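You operate a simulated robot arm through the tools that you are given. There is no shell and no other tool.

You run a simulated two-armed robot. Do the job below in one go: nothing can be reset, and whatever is moved stays where it is left.

Task
Switch on press two and copy press one's heat, time and air pressure.
Fine: wait until press two shows READY; leave press one as it is and touch no other control.

It is judged by the outcome, as a careful person would: the job done as asked, and still so three seconds after it is handed in. It fails if anything else is knocked over, pushed out of place, dropped, spilled or broken.

Robot
Two 7-joint arms with two-finger parallel grippers on one trunk that stands fixed in place. Base frame: the origin is at the foot of the trunk, x ahead of it, y to its left, z up. Lengths are in cm, angles in degrees, forces in N, time in s.
The left shoulder is at [3.4, 18.2, 122.1], the right one opposite. With the tool pointing down near the work surface each hand reaches from about 24 to 72 cm from the base axis, measured 20 degrees to its own side. Payload 3.91 kg a hand.
The tool frame of a hand sits at the grasp point between the pads (the TCP): z along the fingers, y along the line on which they close. The tips reach 3 cm beyond it. The gripper opens to 11 cm. The fingers are 2 cm wide and 1 cm thick; the gripper's body (4.8 by 11.2 cm) begins 5.5 cm behind the TCP.
Orientation is that of the tool frame in the base frame, as [roll, pitch, yaw] about the fixed x, y, z axes, in that order (R = Rz(yaw) Ry(pitch) Rx(roll)). With the fingers straight down and closing along the base's y, the tool's x points along the base's -x, its y along +y and its z along -z.

Tools
- The arms move only by the tool nudge_tool. It takes "left_deltas", "right_deltas" or both (then of equal length, played together; a hand with none holds still); each is text: rows parted by semicolons, each of 7 numbers parted by spaces: the shift along the tool's x, y, z in cm, then the turn, a rotation vector about the tool's x, y, z in rad, then the gripper command, from -1 (fully open) to 1 (shut), values between in proportion. In form: x y z rx ry rz fingers; .... A call has 1 to 20 rows; each row is the pose to reach, as a shift and turn from the pose commanded when the call began, along the tool's axes at that moment. Rows are played at 5 a second. More than 5 cm and 8.6 degrees between two rows, or a gripper value outside its range, and nothing of the call is played. A pose out of reach is approached as far as the arm can. The call stops where the force on the tool passes 50 N (or 10 N more than at its start, if that is more) or the arm is blocked; 0.2 s more then pass. Each finger travels about 7.2 cm/s and halts on what it meets, pressing with about 32 N; the grip force reading is that of the motor and also rises with nothing between the fingers. The clock runs only during rows and for 0.2 s after the last one: add rows that repeat a pose to give the fingers time. It gives the time, the measured TCP pose, the force on the tool (base axes), the opening and the grip force at its end, in the units of the frame above (readings bear some noise), with the torque about the TCP (base axes, N m) and any sound that the robot's microphone picked up.
- Cameras (640 x 400 px; columns grow to the right, rows downward): "scene" is now at [14.48, -3.8, 145.33]; the picture's right is [-0.42, -0.91, -0.00], its down [-0.21, 0.10, -0.97] and it looks along [0.88, -0.41, -0.23] (base axes); focal length 214 px, centre (320, 200). "left" rides on the left gripper at [7.2, -1.7, -10.3] in its tool frame; the picture's right is [0.23, 0.97, 0.00], its down [-0.76, 0.18, -0.62] and it looks along [-0.61, 0.14, 0.78] (tool axes); focal length 222 px, centre (320, 200). "right" rides on the right gripper at [7.2, 1.7, -10.3] in its tool frame; the picture's right is [-0.23, 0.97, 0.00], its down [-0.76, -0.18, -0.62] and it looks along [-0.61, -0.14, 0.78] (tool axes); focal length 222 px, centre (320, 200). There is no depth. A picture from a camera that has moved, and an enlarged one, comes with that camera's place and axes in the base frame and with its lens.
- grab_frame(camera): a new picture of that camera. The clock stands still meanwhile.
- lift_body(by): slides the trunk up (or, below 0, down) by that many cm; the arms and the scene camera ride with it, the base frame stays. It gives what a move gives, with no picture.
- turn_head(pan, tilt): turns the head with the scene camera to pan (to the left, within 80 degrees either way) and tilt (down, from -29 to 69), counted from straight ahead of the robot. It gives what a move gives.
- zoom(camera, box): a new picture of the part [left, top, right, bottom] of that camera's present view, enlarged. The clock stands still meanwhile.
- job_done(): hands the job in; it is judged then, once.

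Places have to be worked out from the pictures, the camera data and where the tool is seen. Open the grippers and draw the arms clear of the work before you hand the job in, unless the task says otherwise.

The tools are called after "Request:" by a JSON object that holds its "method" and its "body". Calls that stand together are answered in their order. nudge_tool: Moves the arms, as the interface text tells. Its arguments: {"type":"object","properties":{"left_deltas":{"type":"string"},"right_deltas":{"type":"string"}},"required":[]} The other tools are called the same way: lift_body (by) slides the trunk up or down; turn_head (pan, tilt) turns the head that bears the scene camera; grab_frame (camera) takes a picture; zoom (camera, box) takes an enlarged picture of a part of a camera's view; job_done () hands the job in.

At the start:

```text
time_s: 0.0
left_ee_pos: [29.52, -5.75, 144.13]
left_tool_rot: [179.9, 0.0, 179.8]
left_ft_force: [0.4, 0.8, 0.0]
left_wrist_torque: [0.01, -0.03, 0.0]
left_opening: 11.02
left_finger_force: 0.1
right_ee_pos: [16.13, -25.15, 143.24]
right_tool_rot: [180.0, 0.1, 179.9]
right_ft_force: [-0.1, -0.5, 0.6]
right_wrist_torque: [-0.01, 0.02, 0.0]
right_opening: 11.0
right_finger_force: 0.1
trunk travel left (down, up): [-47.5, 3.9]
head pan, tilt: [-34.2, 23.7]
```

scene: 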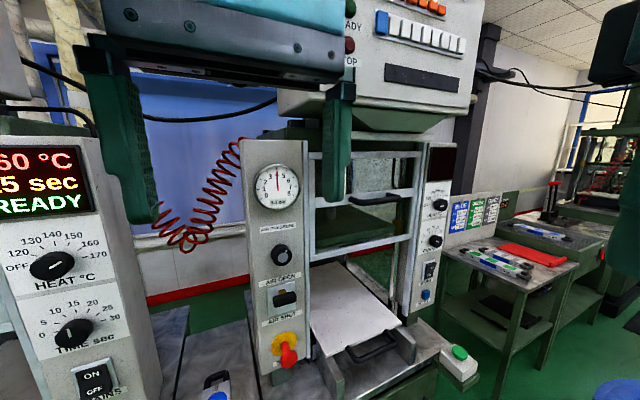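
right: 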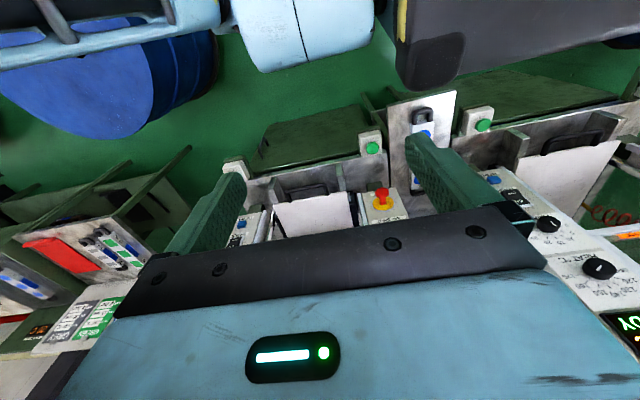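
left: 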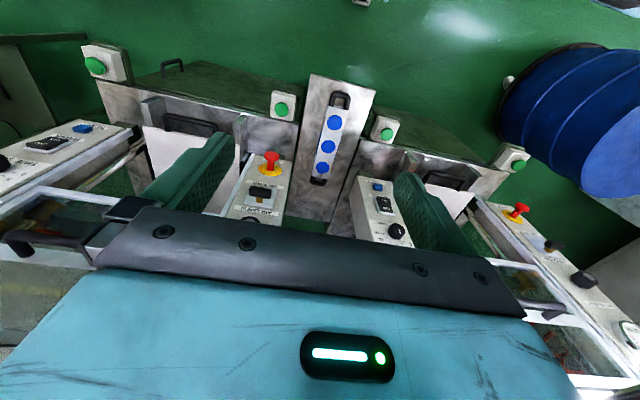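

The scene shows a press on the right (dark display, so off) and another at left showing READY. I'll turn the head to survey the left press and then the whole work area.

Request:
{"method": "turn_head", "body": {"pan": 20, "tilt": 20}}

Request:
{"method": "grab_frame", "body": {"camera": "scene"}}

```text
time_s: 1.2
left_ee_pos: [29.67, -5.47, 144.28]
left_tool_rot: [-179.8, -0.2, -179.7]
left_ft_force: [50.1, 29.8, 9.7]
left_wrist_torque: [-3.47, 6.75, -2.2]
left_opening: 10.97
left_finger_force: 0.0
right_ee_pos: [16.28, -25.3, 143.12]
right_tool_rot: [-179.9, 0.0, 179.8]
right_ft_force: [0.1, -0.1, 0.5]
right_wrist_torque: [-0.01, 0.0, 0.0]
right_opening: 11.01
right_finger_force: 0.0
trunk travel left (down, up): [-47.5, 3.9]
head pan, tilt: [20.0, 20.0]
```

```text
taken
camera scene: at [15.09, 2.14, 145.02], right [0.22, -0.98, 0.0], down [-0.26, -0.06, -0.96], along [0.94, 0.21, -0.27], focal length 214 px, centre (320, 200)
```

scene: 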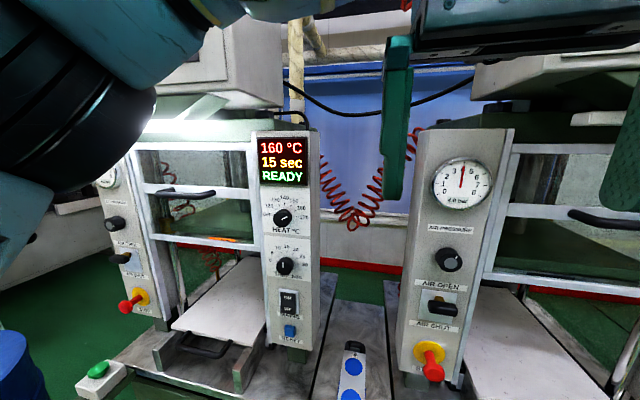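

The head turn pressed against the left arm (50 N), so I'll turn the head back somewhat and check the reading before going on.

Request:
{"method": "turn_head", "body": {"pan": 0, "tilt": 20}}

Request:
{"method": "grab_frame", "body": {"camera": "scene"}}

```text
time_s: 2.1
left_ee_pos: [29.23, -5.76, 144.23]
left_tool_rot: [179.8, -0.1, 179.7]
left_ft_force: [-0.4, 0.3, 0.5]
left_wrist_torque: [0.01, 0.0, -0.01]
left_opening: 11.02
left_finger_force: 0.1
right_ee_pos: [16.19, -25.13, 143.18]
right_tool_rot: [-179.9, 0.1, 179.9]
right_ft_force: [0.2, -0.2, 0.1]
right_wrist_torque: [-0.01, 0.01, -0.03]
right_opening: 11.0
right_finger_force: 0.1
trunk travel left (down, up): [-47.5, 3.9]
head pan, tilt: [0.0, 20.0]
```

```text
taken
camera scene: at [15.32, 0.12, 144.29], right [0.0, -1.0, 0.0], down [-0.34, 0.0, -0.94], along [0.94, 0.0, -0.34], focal length 214 px, centre (320, 200)
```

scene: 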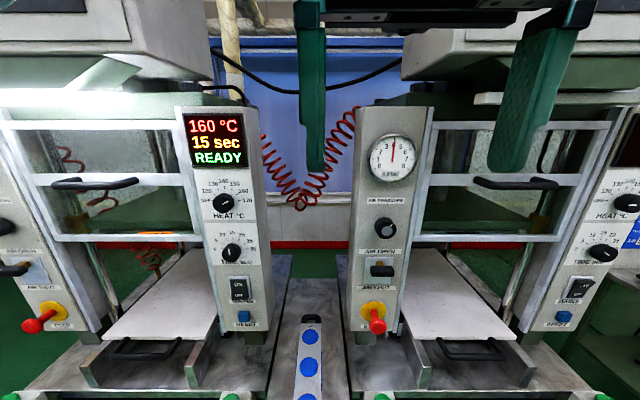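

The head is free now and force is zero. I'll zoom into both presses' panels for labels and scales.

Request:
{"method": "zoom", "body": {"camera": "scene", "box": [170, 90, 290, 165]}}

Request:
{"method": "zoom", "body": {"camera": "scene", "box": [190, 165, 290, 228]}}

Request:
{"method": "zoom", "body": {"camera": "scene", "box": [190, 222, 310, 340]}}

Request:
{"method": "zoom", "body": {"camera": "scene", "box": [340, 100, 450, 220]}}

Request:
{"method": "zoom", "body": {"camera": "scene", "box": [340, 190, 450, 340]}}

Request:
{"method": "zoom", "body": {"camera": "scene", "box": [540, 90, 640, 350]}}

Request:
{"method": "zoom", "body": {"camera": "scene", "box": [0, 150, 100, 350]}}

```text
5.33 times, centred on (230, 128) of scene
camera zoom: at [15.32, 0.12, 144.29], right [0.0, -1.0, 0.0], down [-0.34, 0.0, -0.94], along [0.94, 0.0, -0.34], focal length 1144 px, centre (800, 587)
```

zoom: 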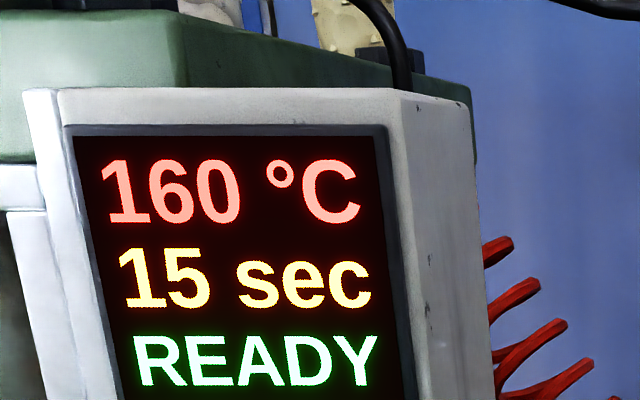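

```text
6.35 times, centred on (240, 196) of scene
camera zoom: at [15.32, 0.12, 144.29], right [0.0, -1.0, 0.0], down [-0.34, 0.0, -0.94], along [0.94, 0.0, -0.34], focal length 1362 px, centre (828, 222)
```

zoom: 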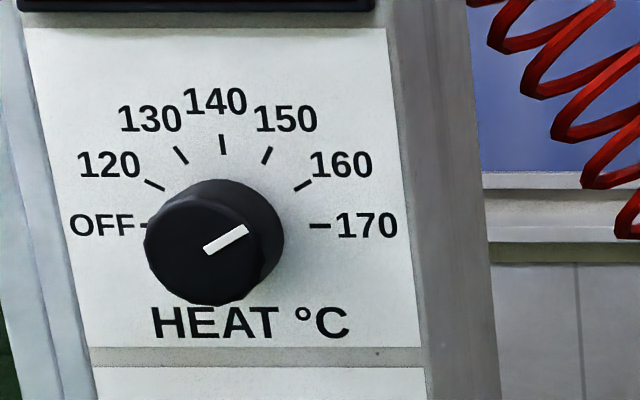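

```text
3.39 times, centred on (250, 281) of scene
camera zoom: at [15.32, 0.12, 144.29], right [0.0, -1.0, 0.0], down [-0.34, 0.0, -0.94], along [0.94, 0.0, -0.34], focal length 727 px, centre (557, -75)
```

zoom: 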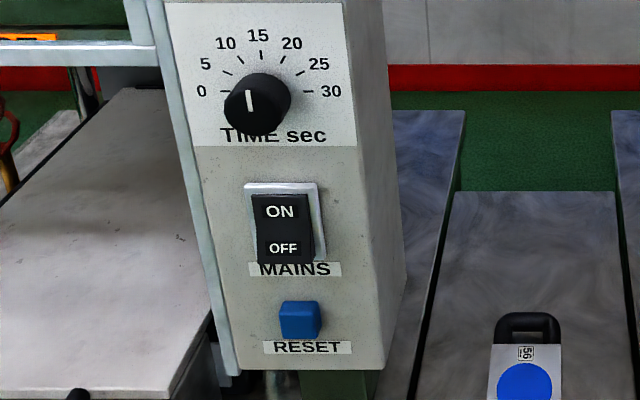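

```text
3.33 times, centred on (395, 160) of scene
camera zoom: at [15.32, 0.12, 144.29], right [0.0, -1.0, 0.0], down [-0.34, 0.0, -0.94], along [0.94, 0.0, -0.34], focal length 715 px, centre (70, 333)
```

zoom: 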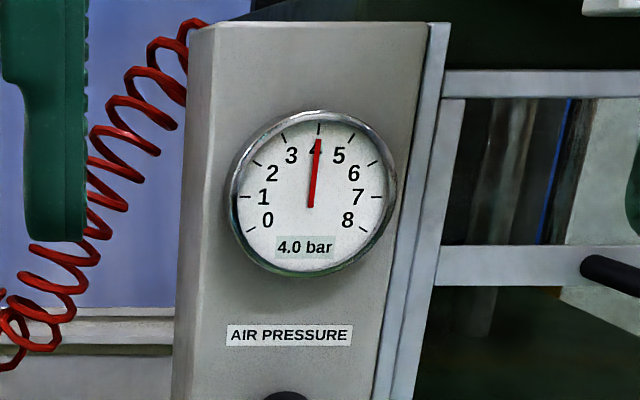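

```text
2.67 times, centred on (395, 265) of scene
camera zoom: at [15.32, 0.12, 144.29], right [0.0, -1.0, 0.0], down [-0.34, 0.0, -0.94], along [0.94, 0.0, -0.34], focal length 572 px, centre (120, 27)
```

zoom: 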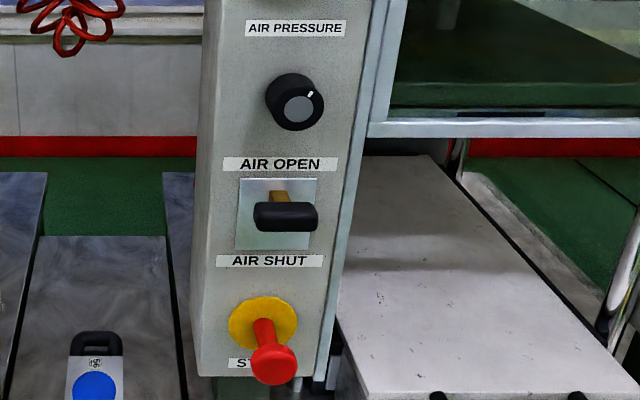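

```text
1.54 times, centred on (590, 220) of scene
camera zoom: at [15.32, 0.12, 144.29], right [0.0, -1.0, 0.0], down [-0.34, 0.0, -0.94], along [0.94, 0.0, -0.34], focal length 330 px, centre (-95, 169)
```

zoom: 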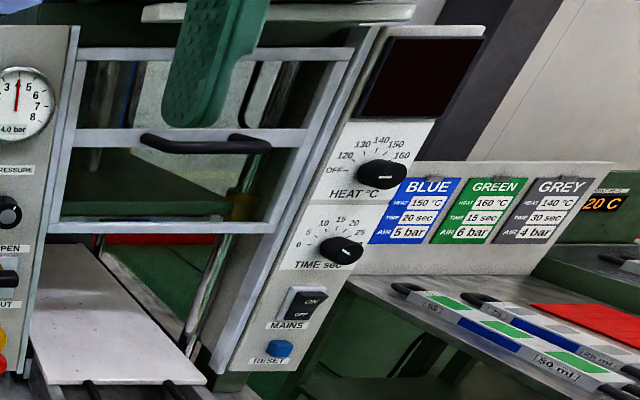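

```text
2.00 times, centred on (50, 250) of scene
camera zoom: at [15.32, 0.12, 144.29], right [0.0, -1.0, 0.0], down [-0.34, 0.0, -0.94], along [0.94, 0.0, -0.34], focal length 429 px, centre (860, 100)
```

zoom: 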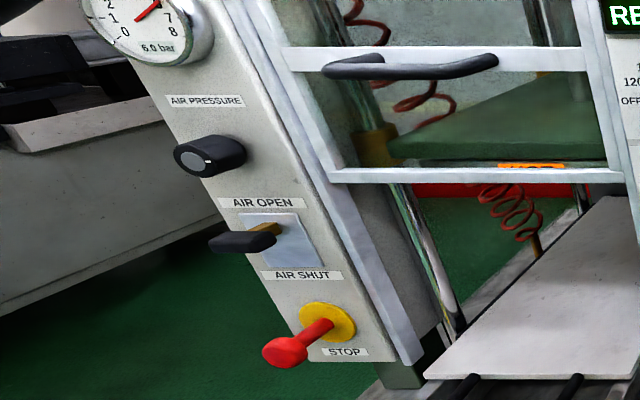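

Press one shows 160 °C, 15 sec, and its gauge reads 6.0 bar; press two's display is dark and its gauge reads 4.0 bar. I'll pull the left arm out to the left, clear of the head, before looking further.

Request:
{"method": "nudge_tool", "body": {"left_deltas": "0 3 0 0 0 0 -1; 0 6 0 0 0 0 -1; 0 9 0 0 0 0 -1; 0 12 0 0 0 0 -1; 0 15 0 0 0 0 -1; 0 18 0 0 0 0 -1; 0 21 0 0 0 0 -1; 0 24 0 0 0 0 -1"}}

Request:
{"method": "grab_frame", "body": {"camera": "scene"}}

```text
time_s: 3.9
left_ee_pos: [29.21, 18.34, 143.84]
left_tool_rot: [180.0, -0.1, 179.9]
left_ft_force: [0.0, 0.3, 0.0]
left_wrist_torque: [-0.01, -0.01, -0.03]
left_opening: 11.02
left_finger_force: 0.1
left hand out of reach, approached as far as the arm can: row 8
right_ee_pos: [16.01, -25.12, 143.22]
right_tool_rot: [179.9, 0.1, 179.9]
right_ft_force: [0.8, 0.5, -0.7]
right_wrist_torque: [-0.02, 0.02, -0.02]
right_opening: 11.0
right_finger_force: 0.1
trunk travel left (down, up): [-47.5, 3.9]
head pan, tilt: [0.0, 20.0]
```

```text
taken
camera scene: at [15.26, 0.21, 144.29], right [0.0, -1.0, 0.0], down [-0.34, 0.0, -0.94], along [0.94, 0.0, -0.34], focal length 214 px, centre (320, 200)
```

scene: 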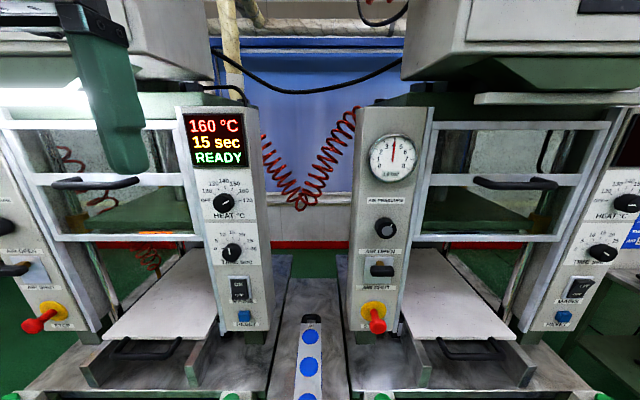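

The left arm moved aside. Now I'll pan right toward press two and look at its right-hand panel and head box.

Request:
{"method": "turn_head", "body": {"pan": -45, "tilt": 15}}

Request:
{"method": "grab_frame", "body": {"camera": "scene"}}

Request:
{"method": "zoom", "body": {"camera": "scene", "box": [260, 140, 420, 320]}}

```text
time_s: 5.0
left_ee_pos: [29.39, 18.38, 143.97]
left_tool_rot: [-179.9, 0.0, 179.8]
left_ft_force: [0.9, 0.1, -0.1]
left_wrist_torque: [-0.03, 0.02, 0.0]
left_opening: 10.99
left_finger_force: 0.0
right_ee_pos: [16.06, -25.21, 143.11]
right_tool_rot: [-180.0, -0.1, 179.9]
right_ft_force: [-0.3, -0.3, -0.1]
right_wrist_torque: [0.04, -0.02, -0.01]
right_opening: 11.02
right_finger_force: 0.0
trunk travel left (down, up): [-47.5, 3.9]
head pan, tilt: [-45.0, 15.0]
```

```text
taken
camera scene: at [12.6, -6.51, 145.09], right [-0.71, -0.71, 0.0], down [-0.18, 0.18, -0.97], along [0.68, -0.68, -0.26], focal length 214 px, centre (320, 200)
```

scene: 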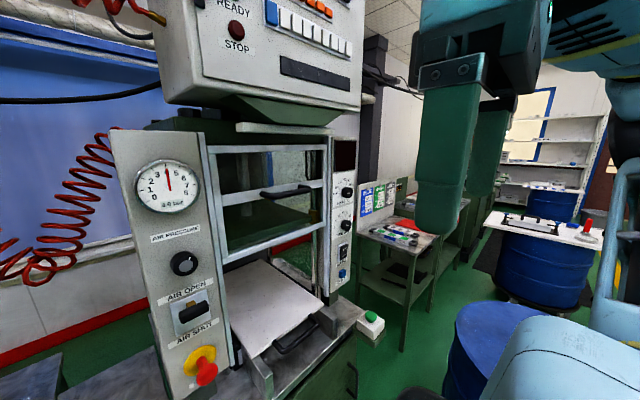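

```text
2.22 times, centred on (340, 230) of scene
camera zoom: at [12.6, -6.51, 145.09], right [-0.71, -0.71, 0.0], down [-0.18, 0.18, -0.97], along [0.68, -0.68, -0.26], focal length 477 px, centre (276, 133)
```

zoom: 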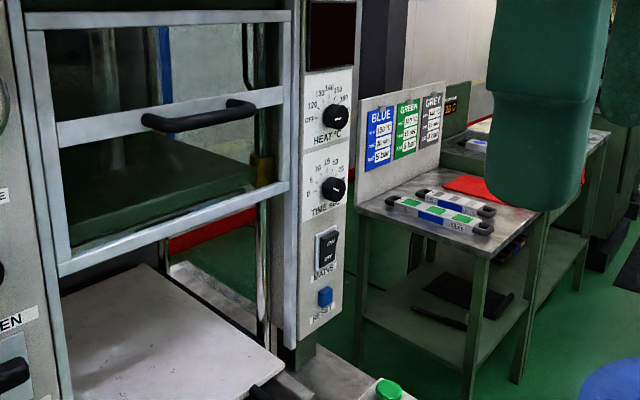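

Press two's mains rocker is visibly at OFF, with heat and time knobs on its right column (roughly x≈59, y≈-67, z≈127 for heat). I'll swing the right tool to point forward while drawing it ahead to about [36, -40, 128], in free space in front of the press.

Request:
{"method": "nudge_tool", "body": {"right_deltas": "-1.8 -1.4 1.4 0 -0.1428 0 -1; -3.6 -2.8 2.8 0 -0.2856 0 -1; -5.4 -4.2 4.2 0 -0.4284 0 -1; -7.2 -5.6 5.6 0 -0.5712 0 -1; -9 -7 7 0 -0.714 0 -1; -10.8 -8.4 8.4 0 -0.8568 0 -1"}}

Request:
{"method": "grab_frame", "body": {"camera": "scene"}}

Request:
{"method": "grab_frame", "body": {"camera": "right"}}

```text
time_s: 6.4
left_ee_pos: [29.3, 18.15, 143.97]
left_tool_rot: [-180.0, -0.1, 179.9]
left_ft_force: [0.4, -0.3, 0.5]
left_wrist_torque: [-0.02, 0.03, 0.03]
left_opening: 11.0
left_finger_force: 0.1
right_ee_pos: [27.02, -33.89, 134.72]
right_tool_rot: [179.9, 49.2, 179.8]
right_ft_force: [1.0, -0.4, 0.6]
right_wrist_torque: [0.04, 0.0, 0.0]
right_opening: 10.97
right_finger_force: 0.0
trunk travel left (down, up): [-47.5, 3.9]
head pan, tilt: [-45.0, 15.0]
```

```text
taken
camera scene: at [12.65, -6.63, 145.08], right [-0.71, -0.71, 0.0], down [-0.18, 0.18, -0.97], along [0.68, -0.68, -0.26], focal length 214 px, centre (320, 200)
```

scene: 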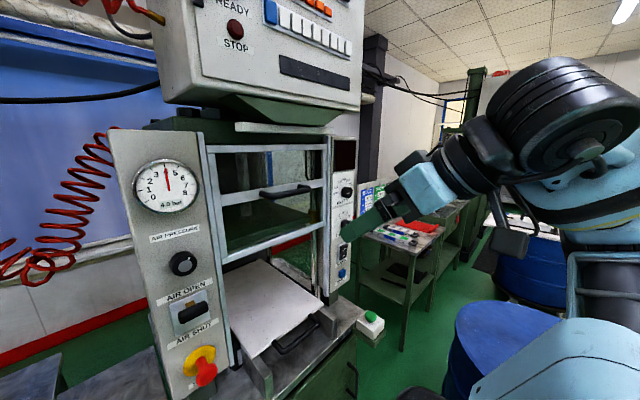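

```text
taken
camera right: at [14.45, -32.3, 135.9], right [0.15, 0.97, 0.17], down [0.03, -0.18, 0.98], along [0.99, -0.14, -0.05], focal length 222 px, centre (320, 200)
```

right: 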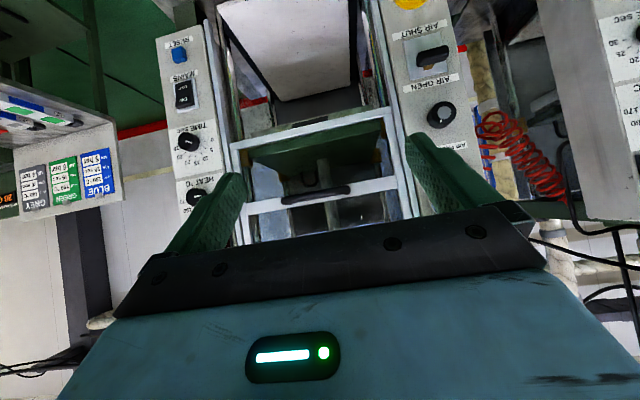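

Triangulating scene and right-hand views, press two's heat knob face is near [57, -64, 128], time ≈ z 116, mains ≈ z 105, and the air pressure knob near [56, -14, 122.5]. I'll finish turning the right tool forward, then move toward the right column.

Request:
{"method": "nudge_tool", "body": {"right_deltas": "0 -1.5 0 0 -0.1425 0 -1; 0 -3 0 0 -0.285 0 -1; 0 -4.5 0 0 -0.4275 0 -1; 0 -6 0 0 -0.57 0 -1; 0 -7.5 0 0 -0.7121 0 -1"}}

Request:
{"method": "grab_frame", "body": {"camera": "right"}}

Request:
{"method": "zoom", "body": {"camera": "scene", "box": [320, 130, 370, 290]}}

```text
time_s: 7.6
left_ee_pos: [29.35, 18.29, 144.09]
left_tool_rot: [-180.0, -0.1, 179.9]
left_ft_force: [-0.9, -0.4, -0.7]
left_wrist_torque: [-0.01, -0.02, -0.03]
left_opening: 11.01
left_finger_force: 0.1
right_ee_pos: [28.05, -44.93, 137.73]
right_tool_rot: [-161.4, 89.9, -161.6]
right_ft_force: [-0.6, 0.5, 0.2]
right_wrist_torque: [-0.02, 0.0, 0.0]
right_opening: 11.02
right_finger_force: 0.0
right hand out of reach, approached as far as the arm can: row 2, 3, 4, 5
trunk travel left (down, up): [-47.5, 3.9]
head pan, tilt: [-45.0, 15.0]
```

```text
taken
camera right: at [17.64, -43.25, 130.35], right [0.0, 0.97, 0.23], down [-0.62, -0.18, 0.76], along [0.78, -0.14, 0.61], focal length 222 px, centre (320, 200)
```

right: 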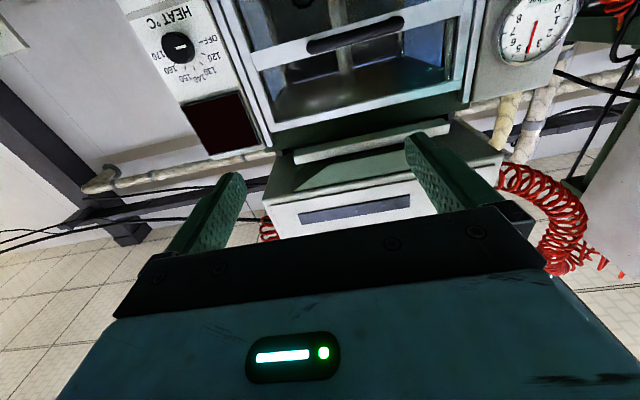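

```text
2.50 times, centred on (345, 210) of scene
camera zoom: at [12.64, -6.53, 145.09], right [-0.71, -0.71, 0.0], down [-0.18, 0.18, -0.97], along [0.68, -0.68, -0.26], focal length 536 px, centre (258, 175)
```

zoom: 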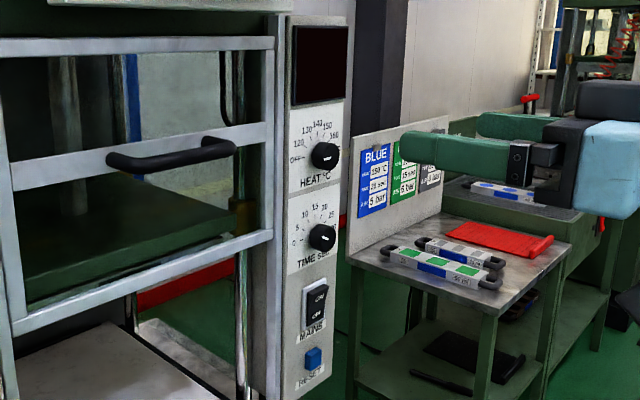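

The tool now points forward (reach limit made it drift slightly while tucked in close). I'll zoom in on press two's knobs from both cameras to read where they point.

Request:
{"method": "zoom", "body": {"camera": "right", "box": [130, 0, 240, 100]}}

Request:
{"method": "zoom", "body": {"camera": "scene", "box": [325, 170, 365, 240]}}

Request:
{"method": "zoom", "body": {"camera": "scene", "box": [325, 235, 365, 290]}}

```text
4.00 times, centred on (185, 50) of right
camera zoom: at [17.64, -43.25, 130.35], right [0.0, 0.97, 0.23], down [-0.62, -0.18, 0.76], along [0.78, -0.14, 0.61], focal length 888 px, centre (860, 800)
```

zoom: 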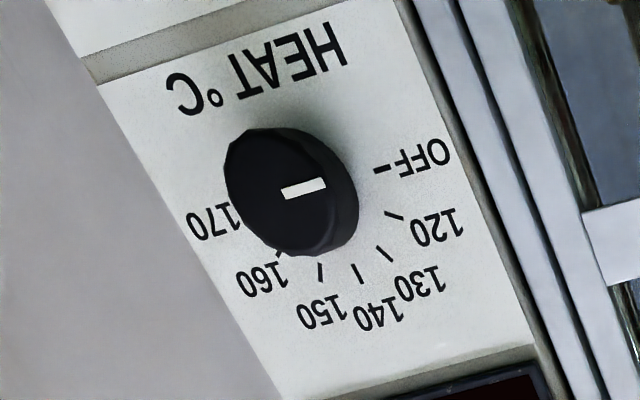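

```text
5.71 times, centred on (345, 205) of scene
camera zoom: at [12.64, -6.53, 145.09], right [-0.71, -0.71, 0.0], down [-0.18, 0.18, -0.97], along [0.68, -0.68, -0.26], focal length 1226 px, centre (177, 171)
```

zoom: 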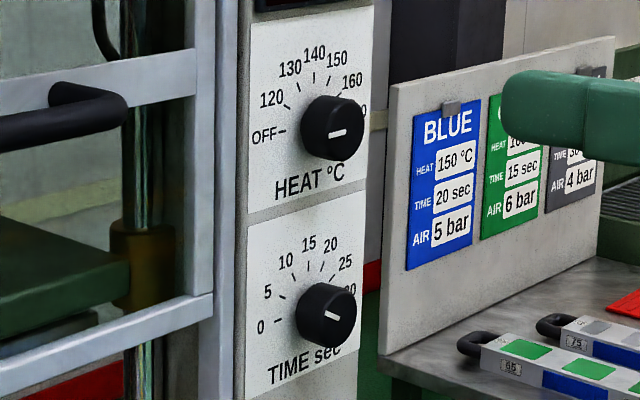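

```text
7.27 times, centred on (345, 262) of scene
camera zoom: at [12.64, -6.53, 145.09], right [-0.71, -0.71, 0.0], down [-0.18, 0.18, -0.97], along [0.68, -0.68, -0.26], focal length 1560 px, centre (138, -254)
```

zoom: 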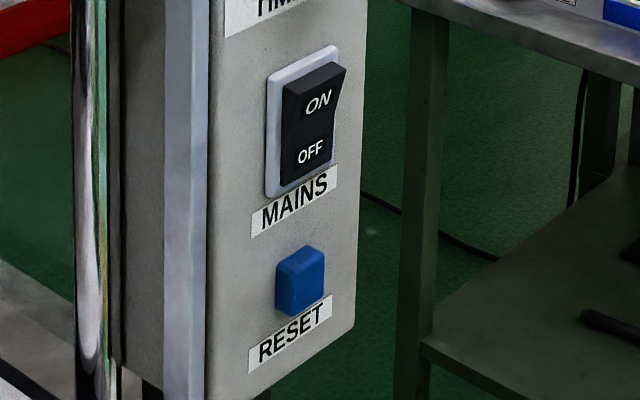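

Heat is at OFF, time points at about 5 s, mains is OFF. I'll move the right hand (tool forward) toward a spot in front of the heat knob, stopping well short of the panel, to see what pose it really gets.

Request:
{"method": "nudge_tool", "body": {"right_deltas": "0 0 3 0 0 0 -1; 0 -2 6 0 0 0 -1; 1 -5 9 0 0 0 -1; 2 -8 11 0 0 0 -1; 3 -11 13 0 0 0 -1; 4 -14 14 0 0 0 -1; 5 -17 14 0 0 0 -1; 6 -19 14 0 0 0 -1"}}

Request:
{"method": "grab_frame", "body": {"camera": "right"}}

Request:
{"method": "grab_frame", "body": {"camera": "scene"}}

```text
time_s: 9.4
left_ee_pos: [29.26, 18.39, 143.93]
left_tool_rot: [180.0, 0.0, 179.9]
left_ft_force: [-0.3, 0.3, 0.4]
left_wrist_torque: [0.0, -0.02, -0.02]
left_opening: 10.99
left_finger_force: 0.2
right_ee_pos: [41.51, -58.62, 133.84]
right_tool_rot: [102.8, 89.8, 102.5]
right_ft_force: [-0.8, 0.2, -0.2]
right_wrist_torque: [0.04, 0.02, 0.0]
right_opening: 11.0
right_finger_force: 0.0
right hand out of reach, approached as far as the arm can: row 6, 7, 8
trunk travel left (down, up): [-47.5, 3.9]
head pan, tilt: [-45.0, 15.0]
```

```text
taken
camera right: at [31.12, -56.87, 126.57], right [0.01, 0.97, 0.23], down [-0.62, -0.18, 0.76], along [0.78, -0.15, 0.61], focal length 222 px, centre (320, 200)
```

right: 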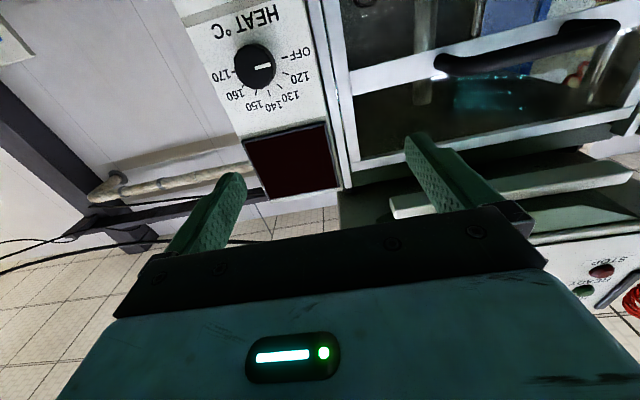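

```text
taken
camera scene: at [12.49, -6.49, 145.11], right [-0.71, -0.71, 0.0], down [-0.18, 0.18, -0.97], along [0.68, -0.68, -0.26], focal length 214 px, centre (320, 200)
```

scene: 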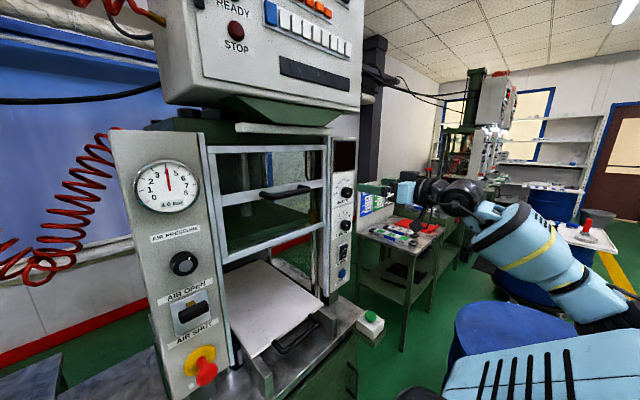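

The hand got to [41.5, -58.6, 133.8] but then reported a reach limit, likely because the wrist is tucked too close. I'll try going forward a little, watching the resulting pose.

Request:
{"method": "nudge_tool", "body": {"right_deltas": "0 0 2 0 0 0 -1; 0 0 4 0 0 0 -1; 0 0 4 0 0 0 -1"}}

```text
time_s: 10.2
left_ee_pos: [29.42, 18.2, 143.97]
left_tool_rot: [-180.0, -0.1, 179.9]
left_ft_force: [0.4, 0.1, 0.7]
left_wrist_torque: [0.0, 0.0, -0.02]
left_opening: 10.98
left_finger_force: 0.0
right_ee_pos: [45.8, -58.65, 133.89]
right_tool_rot: [133.1, 89.9, 133.1]
right_ft_force: [0.0, -0.3, 0.6]
right_wrist_torque: [-0.01, 0.02, -0.01]
right_opening: 10.98
right_finger_force: 0.0
trunk travel left (down, up): [-47.5, 3.9]
head pan, tilt: [-45.0, 15.0]
```

It moved cleanly forward 4 cm, so the commanded pose tracks the actual one. Now I'll shift sideways and down to line up with the heat knob at about y -64, z 128.

Request:
{"method": "nudge_tool", "body": {"right_deltas": "1.5 -1.4 0.5 0 0 0 -1; 3 -2.8 1 0 0 0 -1; 4.5 -4.2 1.5 0 0 0 -1; 5.8 -5.4 2 0 0 0 -1; 5.8 -5.4 2 0 0 0 -1"}}

Request:
{"method": "grab_frame", "body": {"camera": "right"}}

Request:
{"method": "grab_frame", "body": {"camera": "scene"}}

```text
time_s: 11.4
left_ee_pos: [29.3, 18.27, 144.07]
left_tool_rot: [180.0, 0.1, 179.9]
left_ft_force: [-0.1, 0.1, -0.3]
left_wrist_torque: [-0.05, -0.02, 0.0]
left_opening: 10.98
left_finger_force: 0.0
right_ee_pos: [47.84, -61.28, 127.95]
right_tool_rot: [53.4, 89.7, 52.7]
right_ft_force: [0.3, 1.1, 0.1]
right_wrist_torque: [0.01, 0.01, 0.0]
right_opening: 10.98
right_finger_force: 0.1
right hand out of reach, approached as far as the arm can: row 1, 2, 3, 4, 5
trunk travel left (down, up): [-47.5, 3.9]
head pan, tilt: [-45.0, 15.0]
```

```text
taken
camera right: at [37.41, -59.43, 120.61], right [0.01, 0.97, 0.23], down [-0.63, -0.17, 0.76], along [0.78, -0.15, 0.61], focal length 222 px, centre (320, 200)
```

right: 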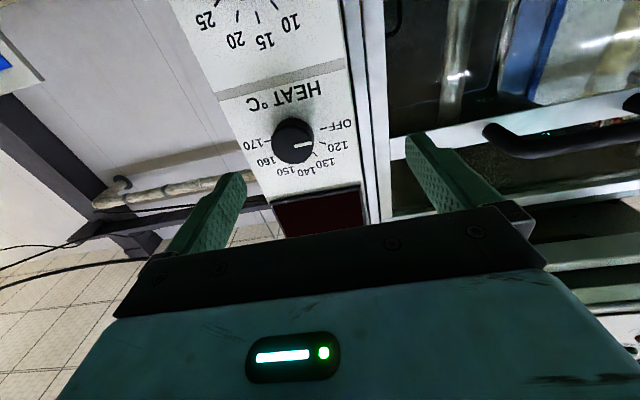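

```text
taken
camera scene: at [12.54, -6.47, 145.1], right [-0.71, -0.71, 0.0], down [-0.18, 0.18, -0.97], along [0.68, -0.68, -0.26], focal length 214 px, centre (320, 200)
```

scene: 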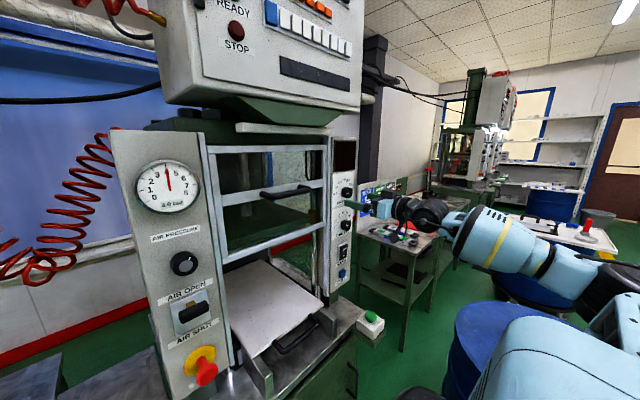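

The knob face is at about [57, -63.8, 128.5]; the hand sits 2.5 cm short in y at a reach limit. I'll try going slightly forward together with sideways, tips still 3 cm short of the knob.

Request:
{"method": "nudge_tool", "body": {"right_deltas": "0 -0.6 0.7 0 0 0 -1; 0 -1.2 1.4 0 0 0 -1; -0.3 -1.9 2 0 0 0 -1; -0.5 -2.5 2.5 0 0 0 -1; -0.5 -2.5 2.5 0 0 0 -1"}}

Request:
{"method": "grab_frame", "body": {"camera": "right"}}

```text
time_s: 12.6
left_ee_pos: [29.4, 18.37, 144.06]
left_tool_rot: [180.0, 0.0, 179.9]
left_ft_force: [-0.1, -0.4, 0.0]
left_wrist_torque: [0.0, -0.01, 0.0]
left_opening: 10.99
left_finger_force: 0.0
right_ee_pos: [50.31, -61.34, 127.91]
right_tool_rot: [84.1, 90.0, 83.5]
right_ft_force: [-0.6, -0.5, -0.5]
right_wrist_torque: [0.01, -0.01, 0.02]
right_opening: 11.01
right_finger_force: 0.1
right hand out of reach, approached as far as the arm can: row 1, 2, 3, 4, 5
trunk travel left (down, up): [-47.5, 3.9]
head pan, tilt: [-45.0, 15.0]
```

```text
taken
camera right: at [39.87, -59.55, 120.65], right [0.01, 0.97, 0.23], down [-0.63, -0.17, 0.76], along [0.78, -0.15, 0.61], focal length 222 px, centre (320, 200)
```

right: 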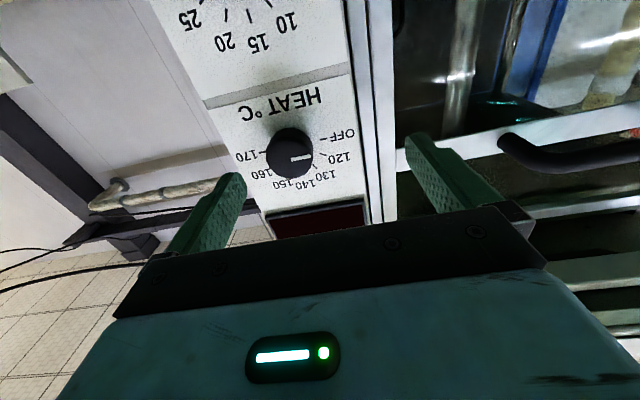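

The y limit stays at -61.3 at this height. I'll test how the limit behaves with the hand rolled (needed anyway for turning the knob), rotating in free space about 75° counter-clockwise with the tips still short of the knob.

Request:
{"method": "nudge_tool", "body": {"right_deltas": "0 0 0 0 0 -0.145 -0.3; 0 0 0 0 0 -0.29 -0.3; 0 0 0 0 0 -0.435 -0.3; 0 0 0 0 0 -0.58 -0.3; 0 0 0 0 0 -0.725 -0.3; 0 0 0 0 0 -0.87 -0.3; 0 0 0 0 0 -1.015 -0.3; 0 0 0 0 0 -1.16 -0.3; 0 0 0 0 0 -1.305 -0.3"}}

Request:
{"method": "grab_frame", "body": {"camera": "right"}}

```text
time_s: 14.6
left_ee_pos: [29.37, 18.15, 143.98]
left_tool_rot: [180.0, 0.0, 179.9]
left_ft_force: [-0.1, -0.1, 0.5]
left_wrist_torque: [0.02, 0.01, 0.0]
left_opening: 11.0
left_finger_force: 0.0
right_ee_pos: [51.01, -59.41, 123.56]
right_tool_rot: [-88.3, 24.1, -89.8]
right_ft_force: [0.3, 0.3, 0.8]
right_wrist_torque: [0.03, -0.02, -0.02]
right_opening: 7.16
right_finger_force: 0.0
right hand out of reach, approached as far as the arm can: row 1, 2, 3, 4, 5, 6, 7, 8, 9
trunk travel left (down, up): [-47.5, 3.9]
head pan, tilt: [-45.0, 15.0]
```

```text
taken
camera right: at [40.68, -65.4, 118.71], right [0.03, 0.61, -0.79], down [-0.63, 0.63, 0.46], along [0.78, 0.49, 0.4], focal length 222 px, centre (320, 200)
```

right: 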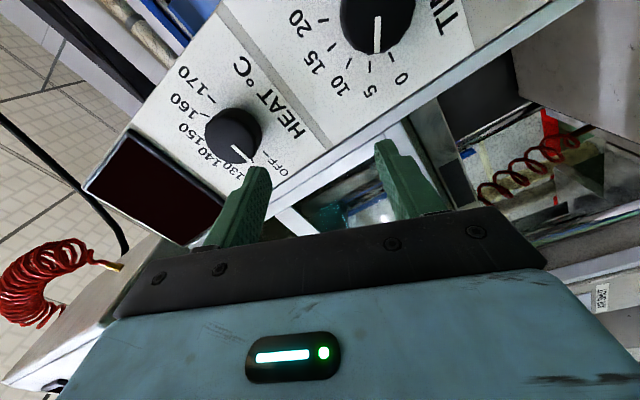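

Rolling that way drove the arm against its limits (only 66° and drifted). I'll roll back the other way and continue past neutral to test the positive roll side, after first drawing back 3 cm from the panel.

Request:
{"method": "nudge_tool", "body": {"right_deltas": "0 0 -3 0 0 0.145 -0.3; 0 0 -3 0 0 0.29 -0.3; 0 0 -3 0 0 0.435 -0.3; 0 0 -3 0 0 0.58 -0.3; 0 0 -3 0 0 0.725 -0.3; 0 0 -3 0 0 0.87 -0.3; 0 0 -3 0 0 1.015 -0.3; 0 0 -3 0 0 1.16 -0.3; 0 0 -3 0 0 1.305 -0.3; 0 0 -3 0 0 1.45 -0.3; 0 0 -3 0 0 1.595 -0.3; 0 0 -3 0 0 1.74 -0.3; 0 0 -3 0 0 1.885 -0.3; 0 0 -3 0 0 2.03 -0.3"}}

Request:
{"method": "grab_frame", "body": {"camera": "right"}}

Request:
{"method": "grab_frame", "body": {"camera": "scene"}}

```text
time_s: 17.6
left_ee_pos: [29.29, 18.28, 143.99]
left_tool_rot: [180.0, 0.0, 179.9]
left_ft_force: [0.2, 0.4, 0.1]
left_wrist_torque: [-0.03, -0.01, 0.0]
left_opening: 11.01
left_finger_force: 0.1
right_ee_pos: [48.12, -59.44, 123.41]
right_tool_rot: [88.1, 39.2, 88.3]
right_ft_force: [-0.5, -0.1, 0.1]
right_wrist_torque: [0.03, 0.0, -0.03]
right_opening: 7.14
right_finger_force: 0.1
trunk travel left (down, up): [-47.5, 3.9]
head pan, tilt: [-45.0, 15.0]
```

```text
taken
camera right: at [37.77, -52.79, 119.87], right [-0.02, 0.44, 0.9], down [-0.64, -0.7, 0.33], along [0.77, -0.57, 0.29], focal length 222 px, centre (320, 200)
```

right: 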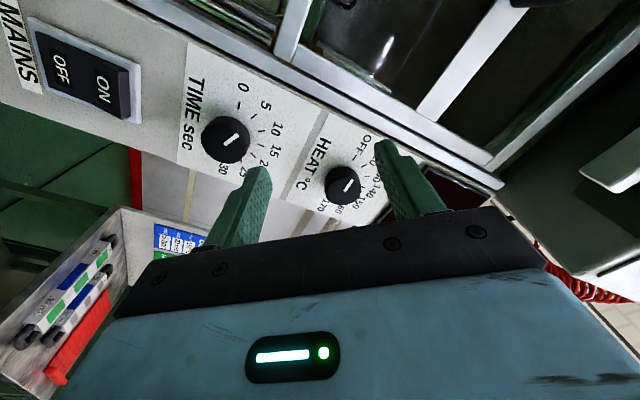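

```text
taken
camera scene: at [12.61, -6.51, 145.09], right [-0.71, -0.71, 0.0], down [-0.18, 0.18, -0.97], along [0.68, -0.68, -0.26], focal length 214 px, centre (320, 200)
```

scene: 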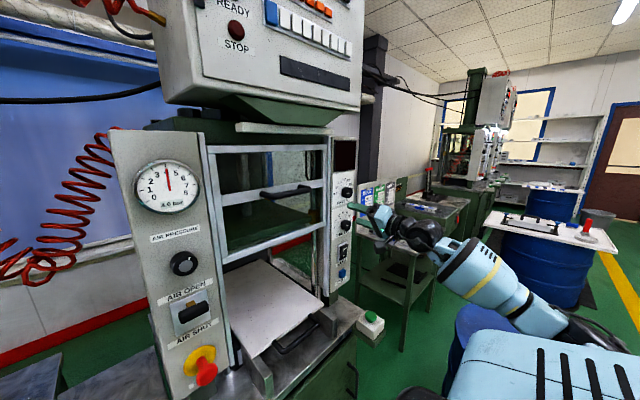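

Positive roll is comfortable (no reach limit at +51°). I'll translate at this roll to line up with the heat knob axis (y -63.8, z 128.5), with tips at about x 51.

Request:
{"method": "nudge_tool", "body": {"right_deltas": "-2.2 0.4 0 0 0 0 -0.3; -4.4 0.8 0 0 0 0 -0.3; -6.6 1.2 0 0 0 0 -0.3; -6.6 1.2 0 0 0 0 -0.3"}}

Request:
{"method": "grab_frame", "body": {"camera": "right"}}

```text
time_s: 18.6
left_ee_pos: [29.29, 18.37, 143.97]
left_tool_rot: [179.9, -0.1, 179.9]
left_ft_force: [0.2, -0.9, -1.1]
left_wrist_torque: [0.0, 0.01, 0.0]
left_opening: 11.01
left_finger_force: 0.1
right_ee_pos: [47.76, -63.86, 128.79]
right_tool_rot: [88.2, 39.3, 88.3]
right_ft_force: [0.3, 0.6, 0.1]
right_wrist_torque: [0.0, 0.0, 0.0]
right_opening: 7.15
right_finger_force: 0.1
trunk travel left (down, up): [-47.5, 3.9]
head pan, tilt: [-45.0, 15.0]
```

```text
taken
camera right: at [37.52, -57.12, 125.09], right [-0.02, 0.44, 0.9], down [-0.64, -0.7, 0.33], along [0.77, -0.57, 0.29], focal length 222 px, centre (320, 200)
```

right: 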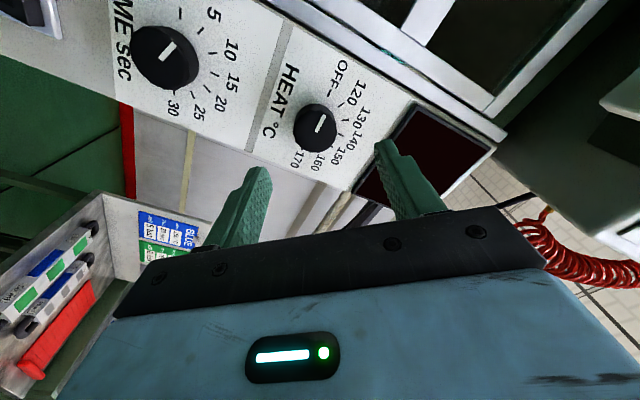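

Aligned with the heat knob at [47.8, -63.9, 128.8]. I'll test how far positive roll goes in place before gripping anything.

Request:
{"method": "nudge_tool", "body": {"right_deltas": "0 0 0 0 0 0.145 -0.3; 0 0 0 0 0 0.29 -0.3; 0 0 0 0 0 0.435 -0.3; 0 0 0 0 0 0.58 -0.3; 0 0 0 0 0 0.725 -0.3; 0 0 0 0 0 0.87 -0.3; 0 0 0 0 0 1.015 -0.3; 0 0 0 0 0 1.16 -0.3; 0 0 0 0 0 1.305 -0.3; 0 0 0 0 0 1.45 -0.3; 0 0 0 0 0 1.595 -0.3; 0 0 0 0 0 1.74 -0.3; 0 0 0 0 0 1.885 -0.3; 0 0 0 0 0 2.03 -0.3"}}

Request:
{"method": "grab_frame", "body": {"camera": "right"}}

```text
time_s: 21.6
left_ee_pos: [29.32, 18.3, 143.97]
left_tool_rot: [-180.0, 0.0, 179.9]
left_ft_force: [-0.1, 0.5, 0.8]
left_wrist_torque: [-0.02, 0.0, -0.03]
left_opening: 10.98
left_finger_force: 0.1
right_ee_pos: [47.96, -63.87, 128.59]
right_tool_rot: [83.8, -77.0, 95.6]
right_ft_force: [-0.5, 0.8, 0.0]
right_wrist_torque: [0.0, 0.0, 0.01]
right_opening: 7.16
right_finger_force: 0.0
trunk travel left (down, up): [-47.5, 3.9]
head pan, tilt: [-45.0, 15.0]
```

```text
taken
camera right: at [37.25, -63.81, 135.65], right [-0.01, -1.0, 0.0], down [-0.6, 0.01, -0.8], along [0.8, -0.01, -0.6], focal length 222 px, centre (320, 200)
```

right: 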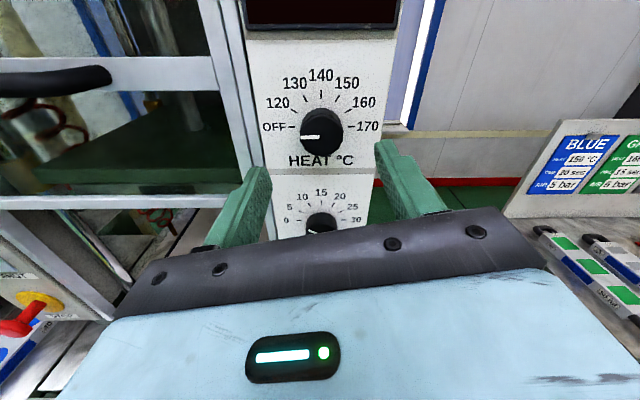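

Roll to +167° works freely and the picture is upright: heat points exactly at OFF. I'll close the fingers and lower the hand in front of the mains rocker (about z 106), keeping tips 5 cm or more from the panel.

Request:
{"method": "nudge_tool", "body": {"right_deltas": "-4.3 -1 0 0 0 0 0.3; -8.6 -2 0 0 0 0 1; -12.9 -3 0 0 0 0 1; -17.2 -4 0 0 0 0 1; -20.5 -4.75 0 0 0 0 1; -20.5 -4.75 0 0 0 0 1"}}

Request:
{"method": "grab_frame", "body": {"camera": "right"}}

Request:
{"method": "grab_frame", "body": {"camera": "scene"}}

```text
time_s: 23.0
left_ee_pos: [29.33, 18.32, 144.01]
left_tool_rot: [180.0, 0.1, 180.0]
left_ft_force: [0.4, 1.0, 0.9]
left_wrist_torque: [0.0, 0.03, -0.02]
left_opening: 11.0
left_finger_force: 0.1
right_ee_pos: [48.46, -63.77, 106.99]
right_tool_rot: [83.6, -76.8, 95.7]
right_ft_force: [0.2, -0.5, -0.3]
right_wrist_torque: [0.0, 0.02, -0.01]
right_opening: 0.01
right_finger_force: 32.4
trunk travel left (down, up): [-47.5, 3.9]
head pan, tilt: [-45.0, 15.0]
```

```text
taken
camera right: at [37.77, -63.78, 114.25], right [-0.01, -1.0, 0.0], down [-0.6, 0.01, -0.8], along [0.8, -0.01, -0.6], focal length 222 px, centre (320, 200)
```

right: 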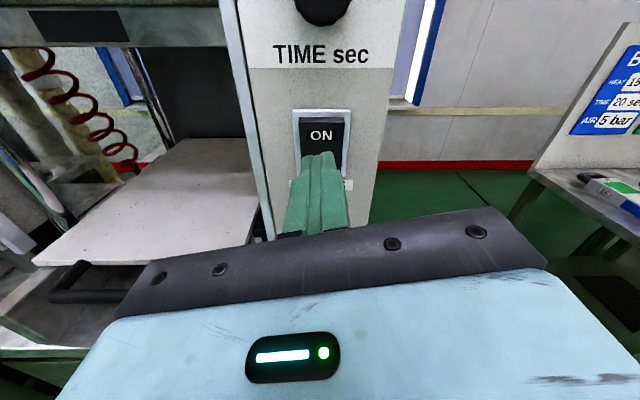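

```text
taken
camera scene: at [12.58, -6.5, 145.1], right [-0.71, -0.71, 0.0], down [-0.18, 0.18, -0.97], along [0.68, -0.68, -0.26], focal length 214 px, centre (320, 200)
```

scene: 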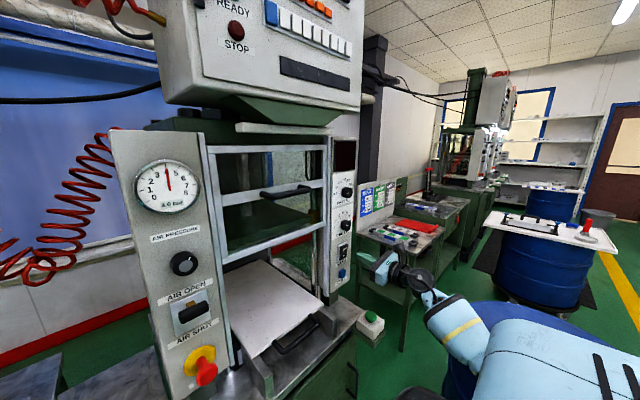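

The ON half of the rocker is at about z 106.3, y -63.8, centred with the closed fingers. I'll drop 0.5 cm and advance 5 cm, then look again.

Request:
{"method": "nudge_tool", "body": {"right_deltas": "-0.3 -0.1 1.5 0 0 0 1; -0.6 -0.15 3 0 0 0 1; -0.6 -0.15 4 0 0 0 1; -0.6 -0.15 5 0 0 0 1"}}

Request:
{"method": "grab_frame", "body": {"camera": "right"}}

Request:
{"method": "zoom", "body": {"camera": "scene", "box": [320, 230, 400, 290]}}

```text
time_s: 24.0
left_ee_pos: [29.3, 18.23, 143.94]
left_tool_rot: [-179.9, -0.1, 179.9]
left_ft_force: [-0.8, 0.5, -0.1]
left_wrist_torque: [-0.04, -0.01, 0.03]
left_opening: 11.0
left_finger_force: 0.0
right_ee_pos: [53.47, -63.75, 106.88]
right_tool_rot: [83.9, -76.9, 95.4]
right_ft_force: [0.9, 0.5, 0.5]
right_wrist_torque: [0.0, 0.0, -0.04]
right_opening: 0.0
right_finger_force: 31.7
trunk travel left (down, up): [-47.5, 3.9]
head pan, tilt: [-45.0, 15.0]
```

```text
taken
camera right: at [42.85, -63.89, 114.05], right [-0.01, -1.0, 0.0], down [-0.6, 0.01, -0.8], along [0.8, -0.01, -0.6], focal length 222 px, centre (320, 200)
```

right: 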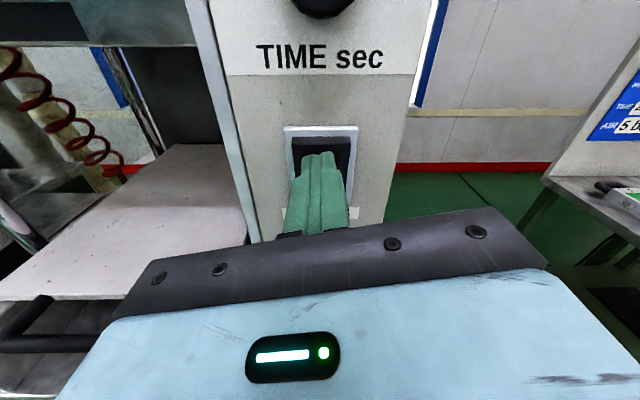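

```text
6.67 times, centred on (360, 260) of scene
camera zoom: at [12.62, -6.51, 145.09], right [-0.71, -0.71, 0.0], down [-0.18, 0.18, -0.97], along [0.68, -0.68, -0.26], focal length 1430 px, centre (53, -200)
```

zoom: 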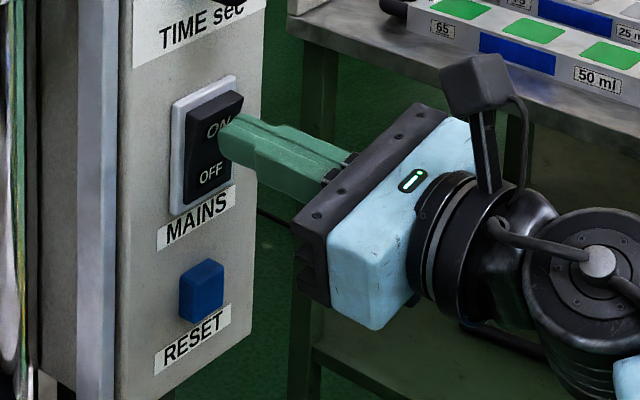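

The fingertips are right in front of ON. I'll advance in small steps, watching force and listening for a click.

Request:
{"method": "nudge_tool", "body": {"right_deltas": "0 0 0.5 0 0 0 1; 0 0 1 0 0 0 1; 0 0 1.4 0 0 0 1; 0 0 1.8 0 0 0 1"}}

Request:
{"method": "zoom", "body": {"camera": "scene", "box": [320, 130, 400, 290]}}

```text
time_s: 24.9
left_ee_pos: [28.61, 18.39, 144.08]
left_tool_rot: [-180.0, 0.3, 179.9]
left_ft_force: [0.1, 0.0, -0.7]
left_wrist_torque: [-0.02, -0.02, -0.02]
left_opening: 10.97
left_finger_force: 0.1
right_ee_pos: [54.29, -63.84, 107.15]
right_tool_rot: [84.3, -76.9, 95.1]
right_ft_force: [-46.2, 4.8, 0.3]
right_wrist_torque: [0.19, 0.48, 0.21]
right_opening: 0.0
right_finger_force: 32.2
trunk travel left (down, up): [-47.5, 3.9]
head pan, tilt: [-45.0, 15.0]
stopped in row 4 (right hand): the force on the tool passed its limit at 56 N (the readings are from after the stop); the commanded pose is now the measured one
```

```text
2.50 times, centred on (360, 210) of scene
camera zoom: at [11.84, -6.36, 145.18], right [-0.71, -0.71, 0.0], down [-0.18, 0.18, -0.97], along [0.68, -0.68, -0.25], focal length 536 px, centre (220, 175)
```

zoom: 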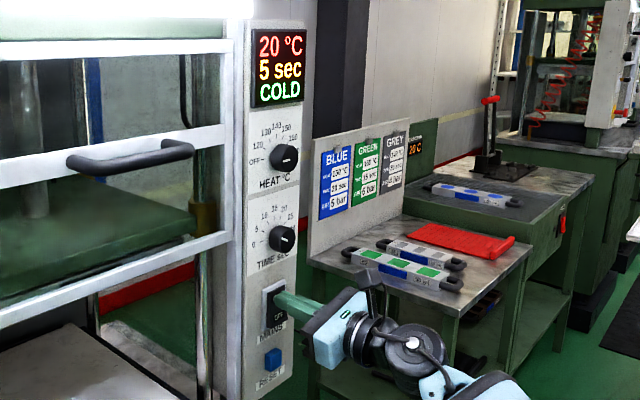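

Mains is on: press two's display reads 20 °C, 5 sec, COLD. I'll back straight off, then raise the hand to look squarely at the time knob.

Request:
{"method": "nudge_tool", "body": {"right_deltas": "0 0 -2 0 0 0 1; 0 0 -5 0 0 0 1; 0 0 -8 0 0 0 0.5; 4 0.9 -8 0 0 0 0; 8 1.8 -8 0 0 0 -0.3; 11.7 2.7 -8 0 0 0 -0.3; 11.7 2.7 -8 0 0 0 -0.3"}}

Request:
{"method": "grab_frame", "body": {"camera": "right"}}

Request:
{"method": "zoom", "body": {"camera": "right", "box": [240, 80, 400, 180]}}

```text
time_s: 26.5
left_ee_pos: [29.35, 18.29, 144.05]
left_tool_rot: [-180.0, 0.0, 180.0]
left_ft_force: [-0.3, -0.3, 0.4]
left_wrist_torque: [0.01, -0.02, 0.01]
left_opening: 11.02
left_finger_force: 0.1
right_ee_pos: [46.69, -63.77, 118.69]
right_tool_rot: [85.3, -77.0, 94.0]
right_ft_force: [-0.5, -0.7, 0.8]
right_wrist_torque: [0.02, -0.02, 0.0]
right_opening: 7.14
right_finger_force: 0.1
trunk travel left (down, up): [-47.5, 3.9]
head pan, tilt: [-45.0, 15.0]
```

```text
taken
camera right: at [36.16, -63.72, 125.88], right [-0.01, -1.0, 0.0], down [-0.61, 0.01, -0.79], along [0.79, -0.01, -0.61], focal length 222 px, centre (320, 200)
```

right: 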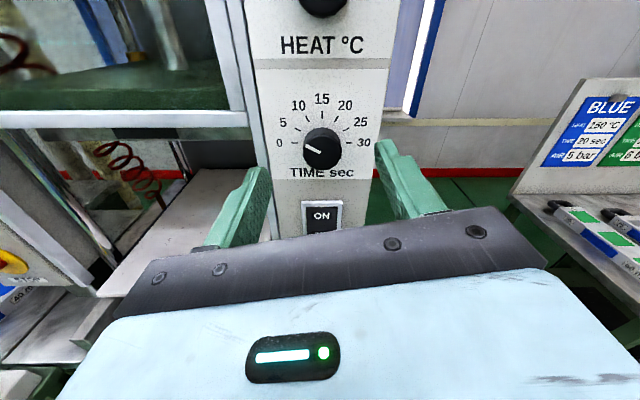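

```text
4.00 times, centred on (320, 130) of right
camera zoom: at [36.16, -63.72, 125.88], right [-0.01, -1.0, 0.0], down [-0.61, 0.01, -0.79], along [0.79, -0.01, -0.61], focal length 888 px, centre (320, 480)
```

zoom: 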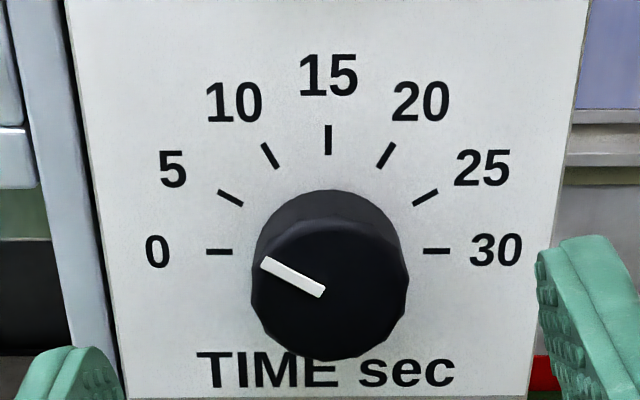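

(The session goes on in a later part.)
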